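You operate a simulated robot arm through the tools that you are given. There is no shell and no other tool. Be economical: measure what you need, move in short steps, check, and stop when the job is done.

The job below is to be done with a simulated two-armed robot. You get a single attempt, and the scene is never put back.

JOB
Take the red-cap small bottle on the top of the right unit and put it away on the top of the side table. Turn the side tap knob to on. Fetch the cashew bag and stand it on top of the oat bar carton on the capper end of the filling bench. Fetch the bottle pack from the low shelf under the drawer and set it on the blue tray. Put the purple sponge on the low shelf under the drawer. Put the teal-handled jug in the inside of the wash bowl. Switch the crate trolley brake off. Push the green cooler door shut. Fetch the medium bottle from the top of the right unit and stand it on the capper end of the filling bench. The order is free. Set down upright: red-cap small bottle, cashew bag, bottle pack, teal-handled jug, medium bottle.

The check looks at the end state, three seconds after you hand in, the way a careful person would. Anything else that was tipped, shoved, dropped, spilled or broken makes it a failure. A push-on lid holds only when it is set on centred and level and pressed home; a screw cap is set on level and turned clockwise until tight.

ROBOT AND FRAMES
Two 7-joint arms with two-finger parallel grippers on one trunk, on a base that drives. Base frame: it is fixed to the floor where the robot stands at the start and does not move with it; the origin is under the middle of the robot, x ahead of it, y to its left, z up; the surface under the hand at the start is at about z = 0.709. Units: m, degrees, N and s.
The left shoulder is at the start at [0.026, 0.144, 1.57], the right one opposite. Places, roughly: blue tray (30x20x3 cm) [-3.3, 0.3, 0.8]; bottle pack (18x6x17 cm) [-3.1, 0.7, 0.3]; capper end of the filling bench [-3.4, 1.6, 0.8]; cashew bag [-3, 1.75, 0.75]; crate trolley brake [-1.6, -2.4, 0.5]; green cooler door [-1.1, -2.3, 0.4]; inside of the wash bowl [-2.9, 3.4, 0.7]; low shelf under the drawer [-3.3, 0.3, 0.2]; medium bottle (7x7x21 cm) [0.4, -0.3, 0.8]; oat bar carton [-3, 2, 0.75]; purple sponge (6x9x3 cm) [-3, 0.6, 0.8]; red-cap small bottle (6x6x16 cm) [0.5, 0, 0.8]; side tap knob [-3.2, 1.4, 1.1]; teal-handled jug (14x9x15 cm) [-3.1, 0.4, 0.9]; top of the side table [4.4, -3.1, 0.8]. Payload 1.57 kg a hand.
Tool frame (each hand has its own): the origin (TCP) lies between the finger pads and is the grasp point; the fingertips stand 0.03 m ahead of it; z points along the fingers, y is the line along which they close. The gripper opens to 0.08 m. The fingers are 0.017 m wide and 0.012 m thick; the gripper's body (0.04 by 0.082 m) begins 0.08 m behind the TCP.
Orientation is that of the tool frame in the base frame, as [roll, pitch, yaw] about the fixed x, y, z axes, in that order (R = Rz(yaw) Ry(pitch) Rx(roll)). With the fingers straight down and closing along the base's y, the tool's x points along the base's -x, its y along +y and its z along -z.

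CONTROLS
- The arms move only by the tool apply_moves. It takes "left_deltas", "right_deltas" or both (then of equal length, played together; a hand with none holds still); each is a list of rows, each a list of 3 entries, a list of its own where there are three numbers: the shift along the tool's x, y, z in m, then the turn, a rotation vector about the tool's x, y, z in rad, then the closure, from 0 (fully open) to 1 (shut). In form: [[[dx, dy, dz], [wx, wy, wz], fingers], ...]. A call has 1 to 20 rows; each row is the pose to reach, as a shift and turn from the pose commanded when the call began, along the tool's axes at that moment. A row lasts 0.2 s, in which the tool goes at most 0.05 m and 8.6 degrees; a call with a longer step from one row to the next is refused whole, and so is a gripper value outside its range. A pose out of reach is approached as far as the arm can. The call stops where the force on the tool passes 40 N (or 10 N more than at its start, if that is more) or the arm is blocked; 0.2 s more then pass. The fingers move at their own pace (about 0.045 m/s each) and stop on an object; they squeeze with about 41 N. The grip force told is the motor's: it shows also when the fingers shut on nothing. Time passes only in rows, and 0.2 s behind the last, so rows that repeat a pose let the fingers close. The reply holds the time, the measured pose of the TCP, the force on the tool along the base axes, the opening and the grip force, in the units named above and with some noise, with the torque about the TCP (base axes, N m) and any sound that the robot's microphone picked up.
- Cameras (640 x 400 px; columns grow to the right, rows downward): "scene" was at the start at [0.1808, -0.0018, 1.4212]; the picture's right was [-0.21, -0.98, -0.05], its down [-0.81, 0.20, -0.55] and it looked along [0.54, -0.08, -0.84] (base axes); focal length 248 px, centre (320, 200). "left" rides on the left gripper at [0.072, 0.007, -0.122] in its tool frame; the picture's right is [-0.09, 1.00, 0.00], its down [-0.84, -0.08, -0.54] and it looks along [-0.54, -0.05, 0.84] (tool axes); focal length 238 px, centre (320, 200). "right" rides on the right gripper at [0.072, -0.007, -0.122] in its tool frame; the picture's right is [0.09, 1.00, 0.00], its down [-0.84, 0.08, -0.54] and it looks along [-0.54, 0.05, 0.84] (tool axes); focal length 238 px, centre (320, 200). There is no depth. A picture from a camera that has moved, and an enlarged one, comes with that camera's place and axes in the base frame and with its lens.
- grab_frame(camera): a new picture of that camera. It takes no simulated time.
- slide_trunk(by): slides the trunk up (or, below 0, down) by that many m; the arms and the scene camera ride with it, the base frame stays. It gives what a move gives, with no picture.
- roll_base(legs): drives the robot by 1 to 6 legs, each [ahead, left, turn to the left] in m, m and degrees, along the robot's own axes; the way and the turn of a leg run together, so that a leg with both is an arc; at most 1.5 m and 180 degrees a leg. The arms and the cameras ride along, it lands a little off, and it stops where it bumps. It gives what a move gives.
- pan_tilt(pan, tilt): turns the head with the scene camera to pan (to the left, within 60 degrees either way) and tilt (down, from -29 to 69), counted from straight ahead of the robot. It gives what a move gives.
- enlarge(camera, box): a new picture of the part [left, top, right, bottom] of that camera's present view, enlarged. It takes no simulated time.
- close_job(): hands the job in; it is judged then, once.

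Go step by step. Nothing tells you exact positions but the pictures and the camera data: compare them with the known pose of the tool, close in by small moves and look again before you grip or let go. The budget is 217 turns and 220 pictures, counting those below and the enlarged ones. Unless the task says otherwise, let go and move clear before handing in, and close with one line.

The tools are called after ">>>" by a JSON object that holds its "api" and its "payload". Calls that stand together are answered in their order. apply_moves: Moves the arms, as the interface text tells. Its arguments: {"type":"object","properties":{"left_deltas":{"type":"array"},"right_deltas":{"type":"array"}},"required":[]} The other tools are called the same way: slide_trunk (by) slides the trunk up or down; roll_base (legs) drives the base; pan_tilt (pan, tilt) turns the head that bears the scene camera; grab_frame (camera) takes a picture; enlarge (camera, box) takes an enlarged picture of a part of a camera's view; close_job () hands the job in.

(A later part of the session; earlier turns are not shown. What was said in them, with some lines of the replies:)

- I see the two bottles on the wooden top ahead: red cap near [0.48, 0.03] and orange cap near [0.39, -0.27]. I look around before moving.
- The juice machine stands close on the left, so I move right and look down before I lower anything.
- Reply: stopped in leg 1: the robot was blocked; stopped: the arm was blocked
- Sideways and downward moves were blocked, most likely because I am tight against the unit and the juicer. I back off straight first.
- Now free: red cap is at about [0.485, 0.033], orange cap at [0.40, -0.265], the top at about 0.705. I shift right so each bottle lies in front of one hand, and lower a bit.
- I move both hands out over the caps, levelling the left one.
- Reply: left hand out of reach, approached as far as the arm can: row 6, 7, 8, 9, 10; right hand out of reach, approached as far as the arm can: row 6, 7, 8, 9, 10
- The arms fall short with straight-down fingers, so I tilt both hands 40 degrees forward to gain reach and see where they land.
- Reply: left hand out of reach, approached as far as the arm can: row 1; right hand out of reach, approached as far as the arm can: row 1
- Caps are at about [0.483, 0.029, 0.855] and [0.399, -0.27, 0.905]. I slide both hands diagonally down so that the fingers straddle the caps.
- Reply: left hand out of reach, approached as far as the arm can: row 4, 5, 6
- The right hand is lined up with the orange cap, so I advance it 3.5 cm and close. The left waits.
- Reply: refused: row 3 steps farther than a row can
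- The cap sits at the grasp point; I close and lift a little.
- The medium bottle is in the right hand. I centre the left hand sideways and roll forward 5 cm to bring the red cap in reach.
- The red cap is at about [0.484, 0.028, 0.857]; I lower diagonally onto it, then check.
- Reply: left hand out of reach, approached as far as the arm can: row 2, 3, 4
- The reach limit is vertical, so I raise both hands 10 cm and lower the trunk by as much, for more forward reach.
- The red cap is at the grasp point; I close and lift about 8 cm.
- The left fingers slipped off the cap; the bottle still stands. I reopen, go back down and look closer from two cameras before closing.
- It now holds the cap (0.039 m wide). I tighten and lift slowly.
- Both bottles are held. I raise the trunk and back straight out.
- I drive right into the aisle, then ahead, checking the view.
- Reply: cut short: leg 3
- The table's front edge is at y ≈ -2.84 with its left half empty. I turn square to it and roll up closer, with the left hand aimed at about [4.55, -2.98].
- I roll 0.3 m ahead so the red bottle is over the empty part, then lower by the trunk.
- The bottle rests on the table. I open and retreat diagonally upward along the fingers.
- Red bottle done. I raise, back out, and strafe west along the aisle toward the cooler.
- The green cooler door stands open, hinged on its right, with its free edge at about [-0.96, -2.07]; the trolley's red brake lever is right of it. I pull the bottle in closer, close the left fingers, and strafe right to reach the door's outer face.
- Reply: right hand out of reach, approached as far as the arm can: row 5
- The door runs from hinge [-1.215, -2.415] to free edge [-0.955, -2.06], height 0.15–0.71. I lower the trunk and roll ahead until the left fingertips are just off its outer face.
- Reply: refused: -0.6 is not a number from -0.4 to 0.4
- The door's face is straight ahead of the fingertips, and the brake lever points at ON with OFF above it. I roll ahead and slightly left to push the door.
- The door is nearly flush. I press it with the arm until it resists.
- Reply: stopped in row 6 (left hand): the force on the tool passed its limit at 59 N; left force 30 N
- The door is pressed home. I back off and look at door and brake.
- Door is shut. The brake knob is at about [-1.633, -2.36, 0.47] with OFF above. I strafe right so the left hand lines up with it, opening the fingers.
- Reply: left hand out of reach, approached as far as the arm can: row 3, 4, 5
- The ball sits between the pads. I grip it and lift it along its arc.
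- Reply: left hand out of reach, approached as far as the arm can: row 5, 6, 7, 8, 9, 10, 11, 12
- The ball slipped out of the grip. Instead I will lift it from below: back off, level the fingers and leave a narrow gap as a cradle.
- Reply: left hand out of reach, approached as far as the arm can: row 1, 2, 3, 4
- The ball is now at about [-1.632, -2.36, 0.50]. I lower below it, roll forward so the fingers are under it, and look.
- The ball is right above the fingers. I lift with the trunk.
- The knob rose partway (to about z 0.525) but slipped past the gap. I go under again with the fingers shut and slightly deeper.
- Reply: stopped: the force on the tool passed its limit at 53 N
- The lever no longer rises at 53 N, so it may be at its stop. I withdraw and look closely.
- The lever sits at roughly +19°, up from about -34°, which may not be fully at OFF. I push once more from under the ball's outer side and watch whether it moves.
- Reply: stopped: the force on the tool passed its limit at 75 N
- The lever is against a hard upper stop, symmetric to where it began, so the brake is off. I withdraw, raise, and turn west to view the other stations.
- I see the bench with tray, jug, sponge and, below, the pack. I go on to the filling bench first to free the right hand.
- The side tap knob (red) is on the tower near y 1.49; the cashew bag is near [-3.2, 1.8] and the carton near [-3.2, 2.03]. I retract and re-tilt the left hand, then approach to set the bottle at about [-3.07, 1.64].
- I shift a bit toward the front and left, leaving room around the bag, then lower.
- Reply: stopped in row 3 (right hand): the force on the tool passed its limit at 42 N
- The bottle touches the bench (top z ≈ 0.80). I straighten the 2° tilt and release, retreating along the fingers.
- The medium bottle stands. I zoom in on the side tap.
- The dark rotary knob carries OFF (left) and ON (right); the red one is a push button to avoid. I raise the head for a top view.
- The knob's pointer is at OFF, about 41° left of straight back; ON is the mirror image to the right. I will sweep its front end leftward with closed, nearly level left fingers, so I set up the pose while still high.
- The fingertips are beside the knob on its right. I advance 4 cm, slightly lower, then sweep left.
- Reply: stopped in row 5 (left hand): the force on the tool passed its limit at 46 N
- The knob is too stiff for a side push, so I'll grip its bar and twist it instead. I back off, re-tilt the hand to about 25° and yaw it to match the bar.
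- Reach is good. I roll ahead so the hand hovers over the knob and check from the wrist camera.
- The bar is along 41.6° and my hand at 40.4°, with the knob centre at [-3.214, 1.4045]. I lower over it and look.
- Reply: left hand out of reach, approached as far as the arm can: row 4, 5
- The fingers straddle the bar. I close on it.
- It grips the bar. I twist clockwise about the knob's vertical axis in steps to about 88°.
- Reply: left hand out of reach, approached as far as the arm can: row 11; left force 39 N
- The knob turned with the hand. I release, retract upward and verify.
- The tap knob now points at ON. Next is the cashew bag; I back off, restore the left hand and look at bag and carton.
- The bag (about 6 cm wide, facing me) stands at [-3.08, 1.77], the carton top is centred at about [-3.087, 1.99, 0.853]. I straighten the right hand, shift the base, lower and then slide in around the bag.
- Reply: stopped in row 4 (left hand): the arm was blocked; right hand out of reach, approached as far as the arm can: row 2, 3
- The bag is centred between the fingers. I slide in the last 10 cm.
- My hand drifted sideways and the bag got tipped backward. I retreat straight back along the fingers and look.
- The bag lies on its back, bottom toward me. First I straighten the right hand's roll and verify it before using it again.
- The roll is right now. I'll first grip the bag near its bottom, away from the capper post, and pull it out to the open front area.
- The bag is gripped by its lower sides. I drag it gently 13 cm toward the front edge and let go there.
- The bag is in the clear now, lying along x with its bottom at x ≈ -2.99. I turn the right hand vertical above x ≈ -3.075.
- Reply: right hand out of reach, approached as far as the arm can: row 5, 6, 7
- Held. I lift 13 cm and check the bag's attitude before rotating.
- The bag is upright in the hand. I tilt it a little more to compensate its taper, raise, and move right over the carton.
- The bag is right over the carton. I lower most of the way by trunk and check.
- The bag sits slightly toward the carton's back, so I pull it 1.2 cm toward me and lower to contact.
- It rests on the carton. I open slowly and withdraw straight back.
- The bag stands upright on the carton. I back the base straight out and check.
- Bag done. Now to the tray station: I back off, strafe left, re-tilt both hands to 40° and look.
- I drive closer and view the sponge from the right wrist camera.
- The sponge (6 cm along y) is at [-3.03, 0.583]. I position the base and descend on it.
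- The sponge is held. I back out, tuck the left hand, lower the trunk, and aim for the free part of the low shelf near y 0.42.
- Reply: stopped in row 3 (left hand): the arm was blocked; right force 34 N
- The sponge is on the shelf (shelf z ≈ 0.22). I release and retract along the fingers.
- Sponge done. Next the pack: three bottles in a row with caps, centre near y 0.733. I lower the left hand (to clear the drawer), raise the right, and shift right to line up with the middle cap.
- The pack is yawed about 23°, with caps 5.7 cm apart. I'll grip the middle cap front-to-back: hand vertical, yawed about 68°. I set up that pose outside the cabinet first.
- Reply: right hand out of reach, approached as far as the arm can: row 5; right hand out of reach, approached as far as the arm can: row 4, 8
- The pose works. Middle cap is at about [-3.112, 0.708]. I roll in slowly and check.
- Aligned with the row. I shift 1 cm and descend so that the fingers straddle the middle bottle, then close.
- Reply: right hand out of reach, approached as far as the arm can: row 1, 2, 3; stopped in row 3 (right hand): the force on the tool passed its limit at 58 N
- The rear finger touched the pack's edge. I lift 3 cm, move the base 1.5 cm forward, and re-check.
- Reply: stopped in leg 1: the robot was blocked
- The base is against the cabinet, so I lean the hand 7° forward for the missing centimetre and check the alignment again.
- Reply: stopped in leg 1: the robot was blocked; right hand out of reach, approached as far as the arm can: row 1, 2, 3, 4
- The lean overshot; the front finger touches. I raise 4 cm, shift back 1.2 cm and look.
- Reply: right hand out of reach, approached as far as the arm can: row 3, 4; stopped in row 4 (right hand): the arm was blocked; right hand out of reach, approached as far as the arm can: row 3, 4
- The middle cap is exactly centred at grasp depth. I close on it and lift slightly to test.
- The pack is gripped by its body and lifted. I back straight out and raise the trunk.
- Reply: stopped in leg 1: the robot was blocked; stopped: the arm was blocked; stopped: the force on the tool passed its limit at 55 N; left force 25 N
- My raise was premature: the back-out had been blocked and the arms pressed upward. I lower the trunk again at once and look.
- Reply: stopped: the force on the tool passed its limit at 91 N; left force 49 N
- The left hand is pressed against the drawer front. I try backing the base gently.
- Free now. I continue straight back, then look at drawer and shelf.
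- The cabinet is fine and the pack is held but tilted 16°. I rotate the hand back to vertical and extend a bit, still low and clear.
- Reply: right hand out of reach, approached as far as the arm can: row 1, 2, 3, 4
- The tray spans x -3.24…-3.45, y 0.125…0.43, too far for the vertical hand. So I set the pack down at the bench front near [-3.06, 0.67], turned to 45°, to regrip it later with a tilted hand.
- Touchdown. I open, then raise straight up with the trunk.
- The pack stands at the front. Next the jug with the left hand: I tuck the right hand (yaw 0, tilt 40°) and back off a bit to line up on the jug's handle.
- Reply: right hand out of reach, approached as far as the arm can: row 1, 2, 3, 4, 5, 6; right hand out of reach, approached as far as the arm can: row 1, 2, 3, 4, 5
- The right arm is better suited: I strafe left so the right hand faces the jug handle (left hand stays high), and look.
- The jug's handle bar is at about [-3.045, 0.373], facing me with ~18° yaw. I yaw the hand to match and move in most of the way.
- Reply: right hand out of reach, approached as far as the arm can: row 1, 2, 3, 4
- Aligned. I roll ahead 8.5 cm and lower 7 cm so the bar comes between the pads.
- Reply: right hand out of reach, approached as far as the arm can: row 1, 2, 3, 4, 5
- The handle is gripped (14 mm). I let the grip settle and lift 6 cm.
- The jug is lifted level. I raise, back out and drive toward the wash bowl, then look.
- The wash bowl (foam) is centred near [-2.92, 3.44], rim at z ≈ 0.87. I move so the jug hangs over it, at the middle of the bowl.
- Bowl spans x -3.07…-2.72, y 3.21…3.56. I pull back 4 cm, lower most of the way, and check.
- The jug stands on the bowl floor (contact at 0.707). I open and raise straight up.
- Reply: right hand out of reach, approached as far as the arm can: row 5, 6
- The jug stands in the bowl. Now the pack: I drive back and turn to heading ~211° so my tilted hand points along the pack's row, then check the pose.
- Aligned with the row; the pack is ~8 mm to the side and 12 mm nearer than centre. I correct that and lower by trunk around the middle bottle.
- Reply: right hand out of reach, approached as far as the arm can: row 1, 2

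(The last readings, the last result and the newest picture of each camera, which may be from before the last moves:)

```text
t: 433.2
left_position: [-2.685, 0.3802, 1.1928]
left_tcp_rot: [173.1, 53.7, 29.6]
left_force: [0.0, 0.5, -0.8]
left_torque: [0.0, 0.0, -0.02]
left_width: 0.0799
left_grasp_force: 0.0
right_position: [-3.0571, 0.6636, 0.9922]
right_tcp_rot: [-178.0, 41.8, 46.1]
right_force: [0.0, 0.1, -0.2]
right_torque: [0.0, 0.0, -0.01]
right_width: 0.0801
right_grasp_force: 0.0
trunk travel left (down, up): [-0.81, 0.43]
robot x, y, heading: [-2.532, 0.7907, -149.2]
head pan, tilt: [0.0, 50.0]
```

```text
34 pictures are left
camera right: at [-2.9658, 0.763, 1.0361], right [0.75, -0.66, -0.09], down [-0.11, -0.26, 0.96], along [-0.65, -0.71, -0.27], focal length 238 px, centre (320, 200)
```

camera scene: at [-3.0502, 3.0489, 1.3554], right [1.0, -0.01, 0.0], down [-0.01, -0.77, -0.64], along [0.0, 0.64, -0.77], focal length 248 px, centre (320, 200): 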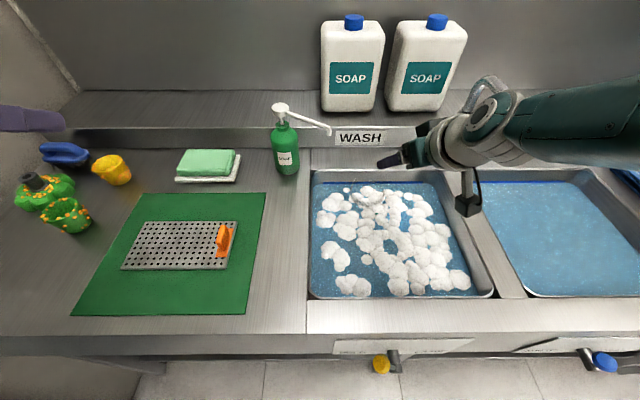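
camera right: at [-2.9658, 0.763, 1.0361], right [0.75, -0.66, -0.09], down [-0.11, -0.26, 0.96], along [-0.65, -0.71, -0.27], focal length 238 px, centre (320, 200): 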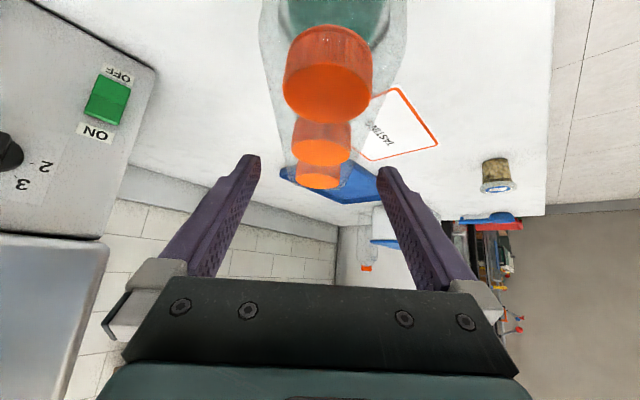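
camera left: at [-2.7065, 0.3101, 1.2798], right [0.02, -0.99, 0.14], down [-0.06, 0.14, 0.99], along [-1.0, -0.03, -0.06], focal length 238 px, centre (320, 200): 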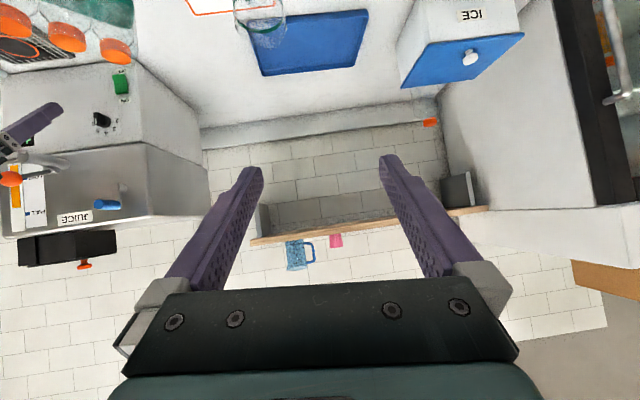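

>>> {"api": "slide_trunk", "payload": {"by": -0.045}}

>>> {"api": "apply_moves", "payload": {"right_deltas": [[[0, 0, 0], [0, 0, 0], 0.3], [[0, 0, 0], [0, 0, 0], 0.6], [[0, 0, 0], [0, 0, 0], 1], [[0, 0, 0], [0, 0, 0], 1]]}}

>>> {"api": "grab_frame", "payload": {"camera": "right"}}

```text
t: 434.1
left_position: [-2.6839, 0.381, 1.1487]
left_tcp_rot: [173.3, 53.9, 29.6]
left_force: [0.1, -0.5, -0.5]
left_torque: [-0.01, 0.04, 0.05]
left_width: 0.08
left_grasp_force: 0.0
right_position: [-3.0579, 0.6631, 0.9477]
right_tcp_rot: [-178.0, 41.8, 46.1]
right_force: [0.4, -0.1, 0.3]
right_torque: [0.02, 0.01, 0.01]
right_width: 0.0798
right_grasp_force: 0.1
trunk travel left (down, up): [-0.765, 0.475]
robot x, y, heading: [-2.5263, 0.7864, -149.3]
head pan, tilt: [0.0, 50.0]
```

```text
t: 435.1
left_position: [-2.6843, 0.3818, 1.1484]
left_tcp_rot: [173.2, 53.8, 29.6]
left_force: [0.5, 0.1, -0.2]
left_torque: [-0.03, -0.02, 0.01]
left_width: 0.0799
left_grasp_force: 0.0
right_position: [-3.0574, 0.663, 0.9465]
right_tcp_rot: [-178.0, 41.8, 46.2]
right_force: [0.3, -0.8, 2.6]
right_torque: [-0.02, -0.12, -0.09]
right_width: 0.0597
right_grasp_force: 38.1
trunk travel left (down, up): [-0.765, 0.475]
robot x, y, heading: [-2.5272, 0.7903, -149.3]
head pan, tilt: [0.0, 50.0]
```

```text
33 pictures are left
camera right: at [-2.9658, 0.763, 0.9912], right [0.75, -0.66, -0.09], down [-0.11, -0.26, 0.96], along [-0.65, -0.71, -0.27], focal length 238 px, centre (320, 200)
```

right: 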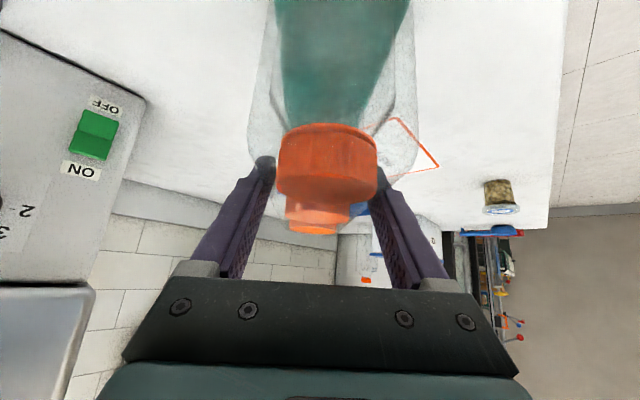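

The pack is gripped. I lift it 15 cm by arm, then extend the arm outward.

>>> {"api": "apply_moves", "payload": {"right_deltas": [[[-0.025, 0, -0.028], [0, 0, 0], 1], [[-0.05, 0, -0.056], [0, 0, 0], 1], [[-0.075, 0, -0.084], [0, 0, 0], 1], [[-0.1, 0, -0.112], [0, 0, 0], 1], [[-0.11, -0.03, -0.104], [0, 0, 0], 1], [[-0.12, -0.06, -0.095], [0, 0, 0], 1], [[-0.1286, -0.086, -0.0865], [0, 0, 0], 1], [[-0.1286, -0.086, -0.0865], [0, 0, 0], 1]]}}

>>> {"api": "grab_frame", "payload": {"camera": "scene"}}

```text
t: 436.9
left_position: [-2.6826, 0.3809, 1.1489]
left_tcp_rot: [173.2, 53.7, 29.6]
left_force: [1.0, -0.6, 0.2]
left_torque: [0.02, 0.01, -0.02]
left_width: 0.0803
left_grasp_force: 0.1
right_position: [-3.1582, 0.6895, 1.0969]
right_tcp_rot: [-178.0, 41.6, 46.1]
right_force: [0.2, 0.4, -1.2]
right_torque: [0.02, 0.0, 0.0]
right_width: 0.0595
right_grasp_force: 41.0
right hand out of reach, approached as far as the arm can: row 1, 2, 3, 4, 5, 6, 7, 8
trunk travel left (down, up): [-0.765, 0.475]
robot x, y, heading: [-2.5304, 0.7863, -149.2]
head pan, tilt: [0.0, 50.0]
```

```text
32 pictures are left
camera scene: at [-2.6801, 0.6993, 1.2504], right [-0.51, 0.86, 0.0], down [0.66, 0.39, -0.64], along [-0.55, -0.33, -0.77], focal length 248 px, centre (320, 200)
```

scene: 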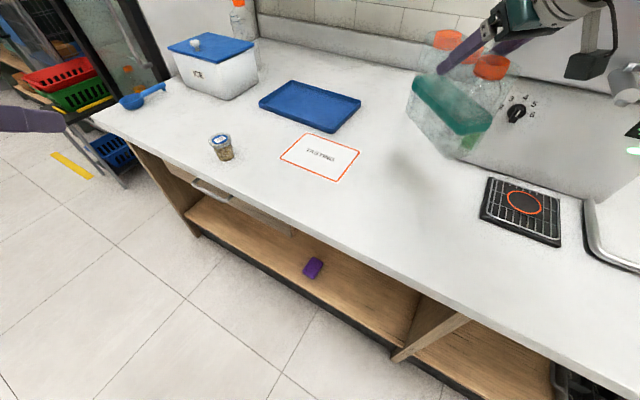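

>>> {"api": "roll_base", "payload": {"legs": [[0.18, 0.1285, 0], [0.179, 0.1285, 0]]}}

>>> {"api": "grab_frame", "payload": {"camera": "scene"}}

>>> {"api": "grab_frame", "payload": {"camera": "right"}}

```text
t: 439.9
left_position: [-2.8607, -0.0223, 1.1493]
left_tcp_rot: [173.2, 53.7, 29.8]
left_force: [0.5, -0.9, -0.4]
left_torque: [-0.01, -0.04, -0.04]
left_width: 0.0801
left_grasp_force: 0.1
right_position: [-3.3359, 0.2842, 1.0959]
right_tcp_rot: [-178.1, 41.7, 46.3]
right_force: [-0.9, -0.3, -1.2]
right_torque: [0.02, 0.0, 0.0]
right_width: 0.0594
right_grasp_force: 40.9
trunk travel left (down, up): [-0.765, 0.475]
robot x, y, heading: [-2.7076, 0.3851, -149.5]
head pan, tilt: [0.0, 50.0]
```

```text
31 pictures are left
camera scene: at [-2.8569, 0.2953, 1.2504], right [-0.51, 0.86, 0.0], down [0.66, 0.39, -0.64], along [-0.55, -0.33, -0.77], focal length 248 px, centre (320, 200)
```

scene: 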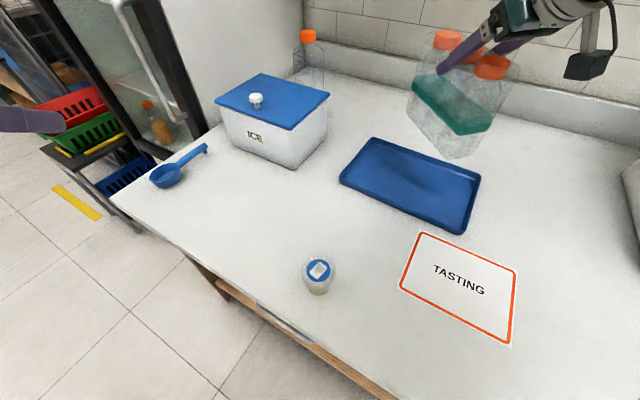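

```text
30 pictures are left
camera right: at [-3.2434, 0.3846, 1.1399], right [0.75, -0.66, -0.09], down [-0.11, -0.26, 0.96], along [-0.65, -0.71, -0.27], focal length 238 px, centre (320, 200)
```

right: 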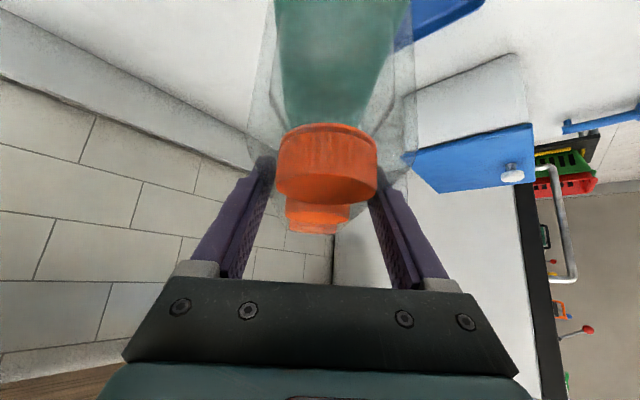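

The tray is centred at [-3.336, 0.267] right under the pack; turning the pack 15° more would fit better. I rotate the hand while raising it slightly.

>>> {"api": "apply_moves", "payload": {"right_deltas": [[[-0.02, 0, -0.02], [0, 0, 0], 1], [[-0.04, 0, -0.045], [-0.06, 0, -0.066], 1], [[-0.053, 0, -0.06], [-0.12, 0, -0.134], 1], [[-0.053, 0, -0.06], [-0.173, 0, -0.194], 1], [[-0.053, 0, -0.06], [-0.173, 0, -0.194], 1]]}}

```text
t: 441.1
left_position: [-2.8607, -0.0222, 1.1471]
left_tcp_rot: [173.1, 53.8, 29.6]
left_force: [0.1, -0.7, -0.1]
left_torque: [0.01, -0.02, 0.01]
left_width: 0.0798
left_grasp_force: 0.0
right_position: [-3.3323, 0.2823, 1.1764]
right_tcp_rot: [-178.1, 41.3, 61.0]
right_force: [-0.3, 0.3, -0.5]
right_torque: [-0.02, 0.0, -0.02]
right_width: 0.0594
right_grasp_force: 40.8
right hand out of reach, approached as far as the arm can: row 1, 2, 3
trunk travel left (down, up): [-0.765, 0.475]
robot x, y, heading: [-2.7067, 0.384, -149.3]
head pan, tilt: [0.0, 50.0]
```

>>> {"api": "slide_trunk", "payload": {"by": -0.185}}

>>> {"api": "grab_frame", "payload": {"camera": "scene"}}

```text
t: 443.1
left_position: [-2.8599, -0.0234, 0.962]
left_tcp_rot: [173.3, 53.8, 29.7]
left_force: [0.5, -0.3, -0.3]
left_torque: [0.0, 0.02, -0.01]
left_width: 0.0799
left_grasp_force: 0.1
right_position: [-3.3327, 0.2816, 0.9914]
right_tcp_rot: [-178.1, 41.3, 61.0]
right_force: [0.4, 1.2, -1.1]
right_torque: [0.0, 0.01, -0.03]
right_width: 0.0594
right_grasp_force: 41.1
trunk travel left (down, up): [-0.58, 0.66]
robot x, y, heading: [-2.7018, 0.387, -149.1]
head pan, tilt: [0.0, 50.0]
```

```text
29 pictures are left
camera scene: at [-2.8569, 0.2953, 1.0654], right [-0.51, 0.86, 0.0], down [0.66, 0.39, -0.64], along [-0.55, -0.33, -0.77], focal length 248 px, centre (320, 200)
```

scene: 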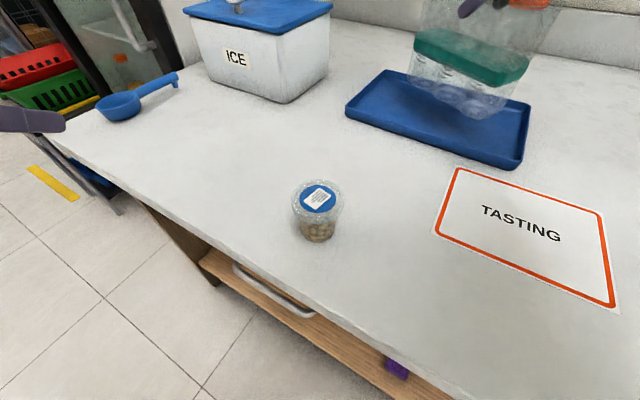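

>>> {"api": "pan_tilt", "payload": {"pan": -30, "tilt": 35}}

>>> {"api": "grab_frame", "payload": {"camera": "scene"}}

```text
t: 444.1
left_position: [-2.8603, -0.0221, 0.963]
left_tcp_rot: [173.1, 53.8, 29.8]
left_force: [0.4, 0.0, -0.7]
left_torque: [0.03, 0.02, -0.04]
left_width: 0.0799
left_grasp_force: 0.1
right_position: [-3.3324, 0.282, 0.9909]
right_tcp_rot: [-178.2, 41.3, 61.0]
right_force: [-1.3, -0.2, -0.4]
right_torque: [-0.03, 0.0, 0.01]
right_width: 0.0593
right_grasp_force: 40.5
trunk travel left (down, up): [-0.58, 0.66]
robot x, y, heading: [-2.7031, 0.3871, -149.4]
head pan, tilt: [-30.0, 35.0]
```

```text
28 pictures are left
camera scene: at [-2.8788, 0.3335, 1.0871], right [-0.01, 1.0, 0.0], down [0.57, 0.01, -0.82], along [-0.82, -0.01, -0.57], focal length 248 px, centre (320, 200)
```

scene: 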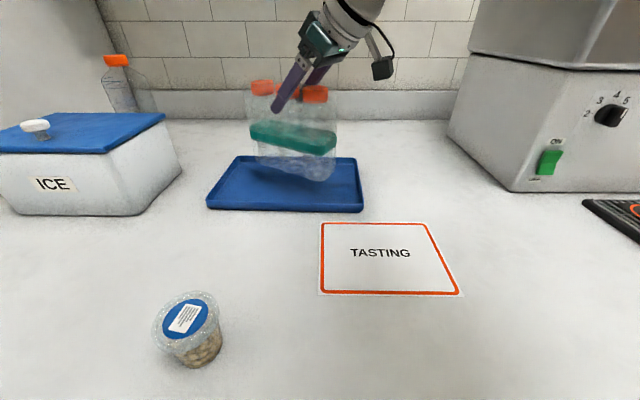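

The pack hangs level above the tray's middle. I lower to contact.

>>> {"api": "slide_trunk", "payload": {"by": -0.03}}

>>> {"api": "slide_trunk", "payload": {"by": -0.008}}

>>> {"api": "enlarge", "payload": {"camera": "scene", "box": [190, 60, 390, 220]}}

```text
t: 444.8
left_position: [-2.86, -0.0233, 0.9337]
left_tcp_rot: [173.2, 53.8, 29.7]
left_force: [-1.4, -0.7, 0.4]
left_torque: [0.03, -0.02, 0.01]
left_width: 0.0798
left_grasp_force: 0.1
right_position: [-3.333, 0.283, 0.9619]
right_tcp_rot: [-178.1, 41.4, 61.0]
right_force: [0.0, -0.2, -1.0]
right_torque: [0.06, -0.05, 0.02]
right_width: 0.0595
right_grasp_force: 40.9
trunk travel left (down, up): [-0.55, 0.69]
robot x, y, heading: [-2.7069, 0.3851, -149.4]
head pan, tilt: [-30.0, 35.0]
```

```text
t: 445.4
left_position: [-2.8595, -0.024, 0.9246]
left_tcp_rot: [173.2, 53.9, 29.7]
left_force: [-1.0, 0.0, -0.6]
left_torque: [0.03, -0.02, 0.01]
left_width: 0.0801
left_grasp_force: 0.0
right_position: [-3.3325, 0.2828, 0.9538]
right_tcp_rot: [-178.1, 41.4, 61.0]
right_force: [0.0, -0.7, -0.7]
right_torque: [0.01, -0.05, -0.01]
right_width: 0.0595
right_grasp_force: 41.5
trunk travel left (down, up): [-0.542, 0.698]
robot x, y, heading: [-2.7074, 0.383, -149.1]
head pan, tilt: [-30.0, 35.0]
```

```text
2.50 times, centred on (290, 140) of scene
camera zoom: at [-2.8788, 0.3335, 1.0491], right [-0.01, 1.0, 0.0], down [0.57, 0.01, -0.82], along [-0.82, -0.01, -0.57], focal length 620 px, centre (395, 350)
```

zoom: 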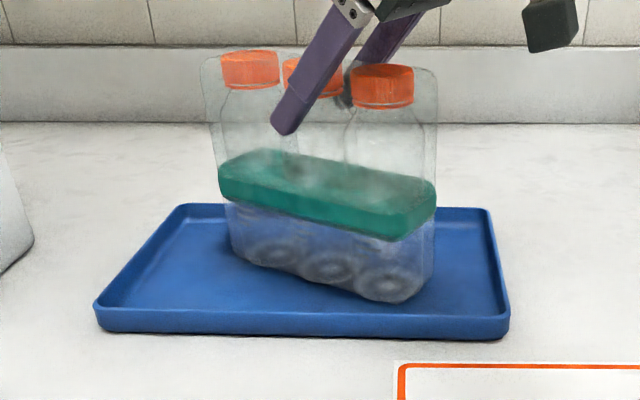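

>>> {"api": "slide_trunk", "payload": {"by": -0.005}}

```text
t: 445.9
left_position: [-2.862, -0.024, 0.9199]
left_tcp_rot: [173.3, 53.8, 29.7]
left_force: [-1.0, -0.7, -0.4]
left_torque: [-0.01, -0.01, 0.02]
left_width: 0.0803
left_grasp_force: 0.0
right_position: [-3.3337, 0.2815, 0.9522]
right_tcp_rot: [-178.0, 41.6, 61.0]
right_force: [1.1, 0.9, 9.8]
right_torque: [-1.05, 0.01, 0.18]
right_width: 0.0596
right_grasp_force: 40.8
trunk travel left (down, up): [-0.537, 0.703]
robot x, y, heading: [-2.7061, 0.3842, -148.9]
head pan, tilt: [-30.0, 35.0]
```

Contact made. I lower 2 mm more, open, and raise vertically.

>>> {"api": "slide_trunk", "payload": {"by": -0.002}}

>>> {"api": "apply_moves", "payload": {"right_deltas": [[[0, 0, 0], [0, 0, 0], 0.6], [[0, 0, 0], [0, 0, 0], 0.3], [[0, 0, 0], [0, 0, 0], 0.1], [[0, 0, 0], [0, 0, 0], 0], [[0, 0, 0], [0, 0, 0], 0]]}}

>>> {"api": "slide_trunk", "payload": {"by": 0.14}}

>>> {"api": "grab_frame", "payload": {"camera": "scene"}}

```text
t: 446.5
left_position: [-2.8635, -0.0226, 0.9191]
left_tcp_rot: [173.3, 53.9, 29.9]
left_force: [0.4, 0.6, -0.2]
left_torque: [0.0, 0.02, 0.05]
left_width: 0.08
left_grasp_force: 0.2
right_position: [-3.3357, 0.2818, 0.9501]
right_tcp_rot: [-177.9, 41.6, 61.2]
right_force: [2.3, 1.5, 20.2]
right_torque: [-0.57, -0.59, 0.25]
right_width: 0.0599
right_grasp_force: 41.0
trunk travel left (down, up): [-0.535, 0.705]
robot x, y, heading: [-2.7076, 0.3862, -149.0]
head pan, tilt: [-30.0, 35.0]
```

```text
t: 447.7
left_position: [-2.8602, -0.0221, 0.918]
left_tcp_rot: [173.2, 53.8, 29.6]
left_force: [-1.0, 0.3, 0.3]
left_torque: [-0.06, 0.0, 0.03]
left_width: 0.0803
left_grasp_force: 0.0
right_position: [-3.3324, 0.2832, 0.9468]
right_tcp_rot: [-178.1, 41.3, 61.1]
right_force: [-0.5, 0.3, 0.0]
right_torque: [-0.02, -0.03, 0.01]
right_width: 0.0798
right_grasp_force: 0.1
trunk travel left (down, up): [-0.535, 0.705]
robot x, y, heading: [-2.7062, 0.3834, -149.1]
head pan, tilt: [-30.0, 35.0]
```

```text
t: 449.3
left_position: [-2.8603, -0.0228, 1.0584]
left_tcp_rot: [173.2, 53.7, 29.7]
left_force: [0.4, 0.5, -0.4]
left_torque: [0.0, 0.0, 0.0]
left_width: 0.0799
left_grasp_force: 0.1
right_position: [-3.3333, 0.2829, 1.0871]
right_tcp_rot: [-178.1, 41.3, 61.1]
right_force: [-1.0, -0.9, -0.7]
right_torque: [0.03, -0.01, 0.01]
right_width: 0.0802
right_grasp_force: 0.0
trunk travel left (down, up): [-0.675, 0.565]
robot x, y, heading: [-2.7074, 0.3841, -149.3]
head pan, tilt: [-30.0, 35.0]
```

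```text
26 pictures are left
camera scene: at [-2.8789, 0.3335, 1.1821], right [-0.01, 1.0, 0.0], down [0.57, 0.01, -0.82], along [-0.82, -0.01, -0.57], focal length 248 px, centre (320, 200)
```

scene: 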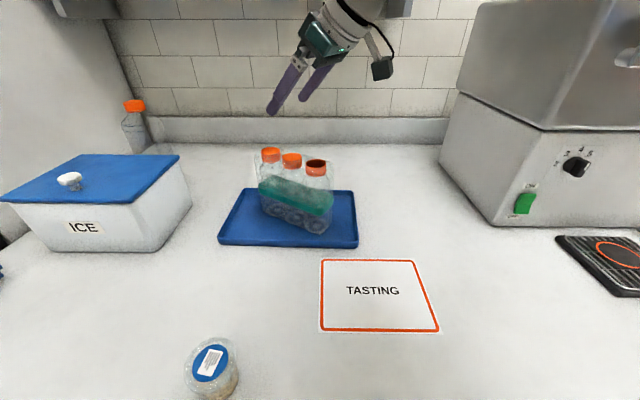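

The pack stands upright in the tray. I back away, then go for a close check of the brake lever, whose position I was least sure of.

>>> {"api": "slide_trunk", "payload": {"by": 0.2}}

>>> {"api": "roll_base", "payload": {"legs": [[-0.55, 0.33, 0], [0, 0, 59], [1.4, 0.4, 0]]}}

>>> {"api": "pan_tilt", "payload": {"pan": 0, "tilt": 35}}

>>> {"api": "grab_frame", "payload": {"camera": "scene"}}

```text
t: 451.5
left_position: [-2.8606, -0.0225, 1.258]
left_tcp_rot: [173.2, 53.9, 29.6]
left_force: [0.5, 0.5, 0.1]
left_torque: [0.0, -0.01, 0.02]
left_width: 0.08
left_grasp_force: 0.1
right_position: [-3.3323, 0.2822, 1.2867]
right_tcp_rot: [-178.1, 41.3, 61.0]
right_force: [-0.8, 0.8, 0.7]
right_torque: [0.03, -0.01, 0.01]
right_width: 0.0801
right_grasp_force: 0.1
trunk travel left (down, up): [-0.875, 0.365]
robot x, y, heading: [-2.7037, 0.3832, -149.4]
head pan, tilt: [-30.0, 35.0]
```

```text
t: 464.5
left_position: [-1.429, -1.3815, 1.2585]
left_tcp_rot: [173.2, 53.8, 87.6]
left_force: [-0.4, 0.2, 0.6]
left_torque: [0.01, 0.0, 0.02]
left_width: 0.0799
left_grasp_force: 0.2
right_position: [-1.9398, -1.6192, 1.2874]
right_tcp_rot: [-178.0, 41.3, 118.9]
right_force: [-0.5, -0.4, -1.1]
right_torque: [0.0, -0.01, -0.03]
right_width: 0.0799
right_grasp_force: 0.0
trunk travel left (down, up): [-0.875, 0.365]
robot x, y, heading: [-1.6934, -1.0342, -91.4]
head pan, tilt: [-30.0, 35.0]
```

```text
t: 465.5
left_position: [-1.4301, -1.3805, 1.2577]
left_tcp_rot: [173.3, 53.8, 87.6]
left_force: [0.0, 0.1, 0.1]
left_torque: [-0.01, -0.01, -0.01]
left_width: 0.0799
left_grasp_force: 0.1
right_position: [-1.9393, -1.6187, 1.2878]
right_tcp_rot: [-178.1, 41.2, 118.9]
right_force: [-0.1, -0.7, 0.2]
right_torque: [-0.02, 0.0, -0.02]
right_width: 0.0801
right_grasp_force: 0.0
trunk travel left (down, up): [-0.875, 0.365]
robot x, y, heading: [-1.6893, -1.0328, -91.6]
head pan, tilt: [0.0, 35.0]
```

```text
25 pictures are left
camera scene: at [-1.6961, -1.2207, 1.3821], right [-1.0, 0.02, 0.0], down [0.01, 0.57, -0.82], along [-0.02, -0.82, -0.57], focal length 248 px, centre (320, 200)
```

scene: 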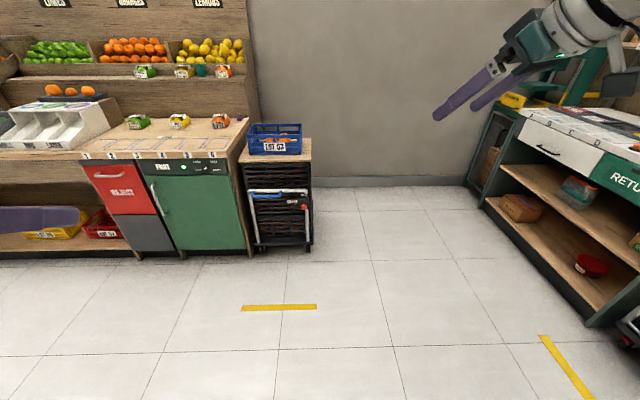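

>>> {"api": "enlarge", "payload": {"camera": "scene", "box": [280, 180, 330, 220]}}

>>> {"api": "slide_trunk", "payload": {"by": -0.4}}

>>> {"api": "slide_trunk", "payload": {"by": -0.35}}

>>> {"api": "pan_tilt", "payload": {"pan": 0, "tilt": 5}}

>>> {"api": "enlarge", "payload": {"camera": "scene", "box": [250, 160, 350, 240]}}

```text
10.00 times, centred on (305, 200) of scene
camera zoom: at [-1.6961, -1.2207, 1.3821], right [-1.0, 0.02, 0.0], down [0.01, 0.57, -0.82], along [-0.02, -0.82, -0.57], focal length 2481 px, centre (470, 200)
```

zoom: 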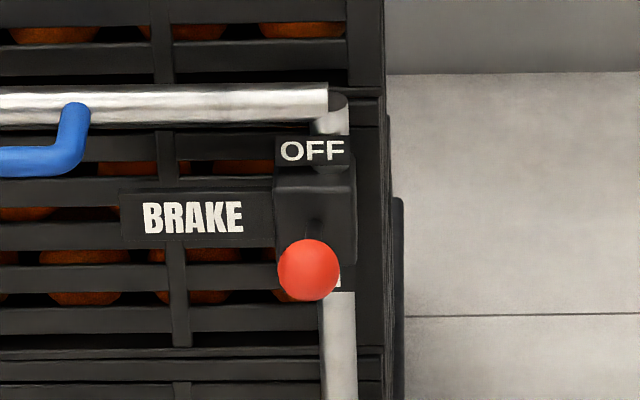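

```text
t: 469.3
left_position: [-1.4298, -1.3823, 0.8594]
left_tcp_rot: [173.2, 53.9, 87.6]
left_force: [0.5, 0.9, 0.7]
left_torque: [0.04, 0.03, 0.0]
left_width: 0.0803
left_grasp_force: 0.1
right_position: [-1.9392, -1.6193, 0.8868]
right_tcp_rot: [-178.1, 41.3, 118.9]
right_force: [-0.6, 0.3, 0.8]
right_torque: [0.01, -0.01, 0.01]
right_width: 0.0801
right_grasp_force: 0.1
trunk travel left (down, up): [-0.475, 0.765]
robot x, y, heading: [-1.6922, -1.0324, -91.2]
head pan, tilt: [0.0, 35.0]
```

```text
t: 472.7
left_position: [-1.4307, -1.3818, 0.5078]
left_tcp_rot: [173.2, 53.8, 87.6]
left_force: [-0.2, -0.4, 0.3]
left_torque: [-0.01, 0.02, -0.01]
left_width: 0.0801
left_grasp_force: 0.1
right_position: [-1.9391, -1.6179, 0.5378]
right_tcp_rot: [-178.2, 41.4, 118.9]
right_force: [-0.1, 1.1, 0.3]
right_torque: [0.02, -0.01, 0.04]
right_width: 0.0799
right_grasp_force: 0.2
trunk travel left (down, up): [-0.125, 1.115]
robot x, y, heading: [-1.693, -1.0349, -91.3]
head pan, tilt: [0.0, 35.0]
```

```text
t: 473.7
left_position: [-1.4305, -1.3808, 0.5082]
left_tcp_rot: [173.2, 53.8, 87.6]
left_force: [0.9, -0.4, 1.0]
left_torque: [-0.02, 0.01, 0.02]
left_width: 0.0799
left_grasp_force: 0.0
right_position: [-1.9399, -1.6192, 0.5367]
right_tcp_rot: [-178.1, 41.4, 118.9]
right_force: [-0.3, 0.1, -0.1]
right_torque: [-0.03, 0.03, 0.02]
right_width: 0.0802
right_grasp_force: 0.1
trunk travel left (down, up): [-0.125, 1.115]
robot x, y, heading: [-1.6905, -1.034, -91.5]
head pan, tilt: [0.0, 5.0]
```

```text
5.00 times, centred on (300, 200) of scene
camera zoom: at [-1.6961, -1.2244, 0.6803], right [-1.0, 0.02, 0.0], down [0.0, 0.09, -1.0], along [-0.02, -1.0, -0.09], focal length 1241 px, centre (420, 200)
```

zoom: 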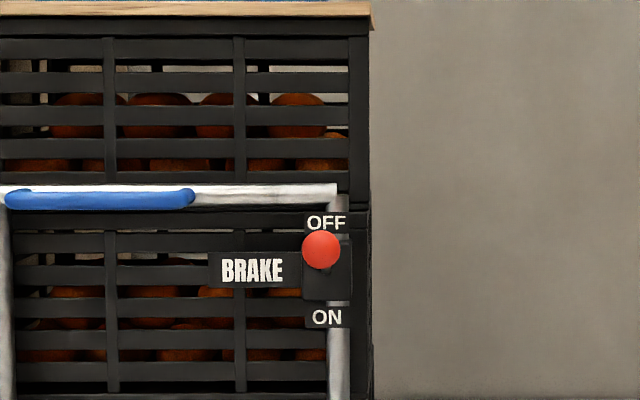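

The level view shows the lever up beside OFF, mirrored from its start below. Everything is placed, both hands are empty and clear, so I hand in.

>>> {"api": "close_job", "payload": {}}

```text
The job is handed in.
```

All nine parts are done and the job is handed in. The cashew bag tipped over during pickup, but I stood it up again and it is now upright on the oat bar carton.
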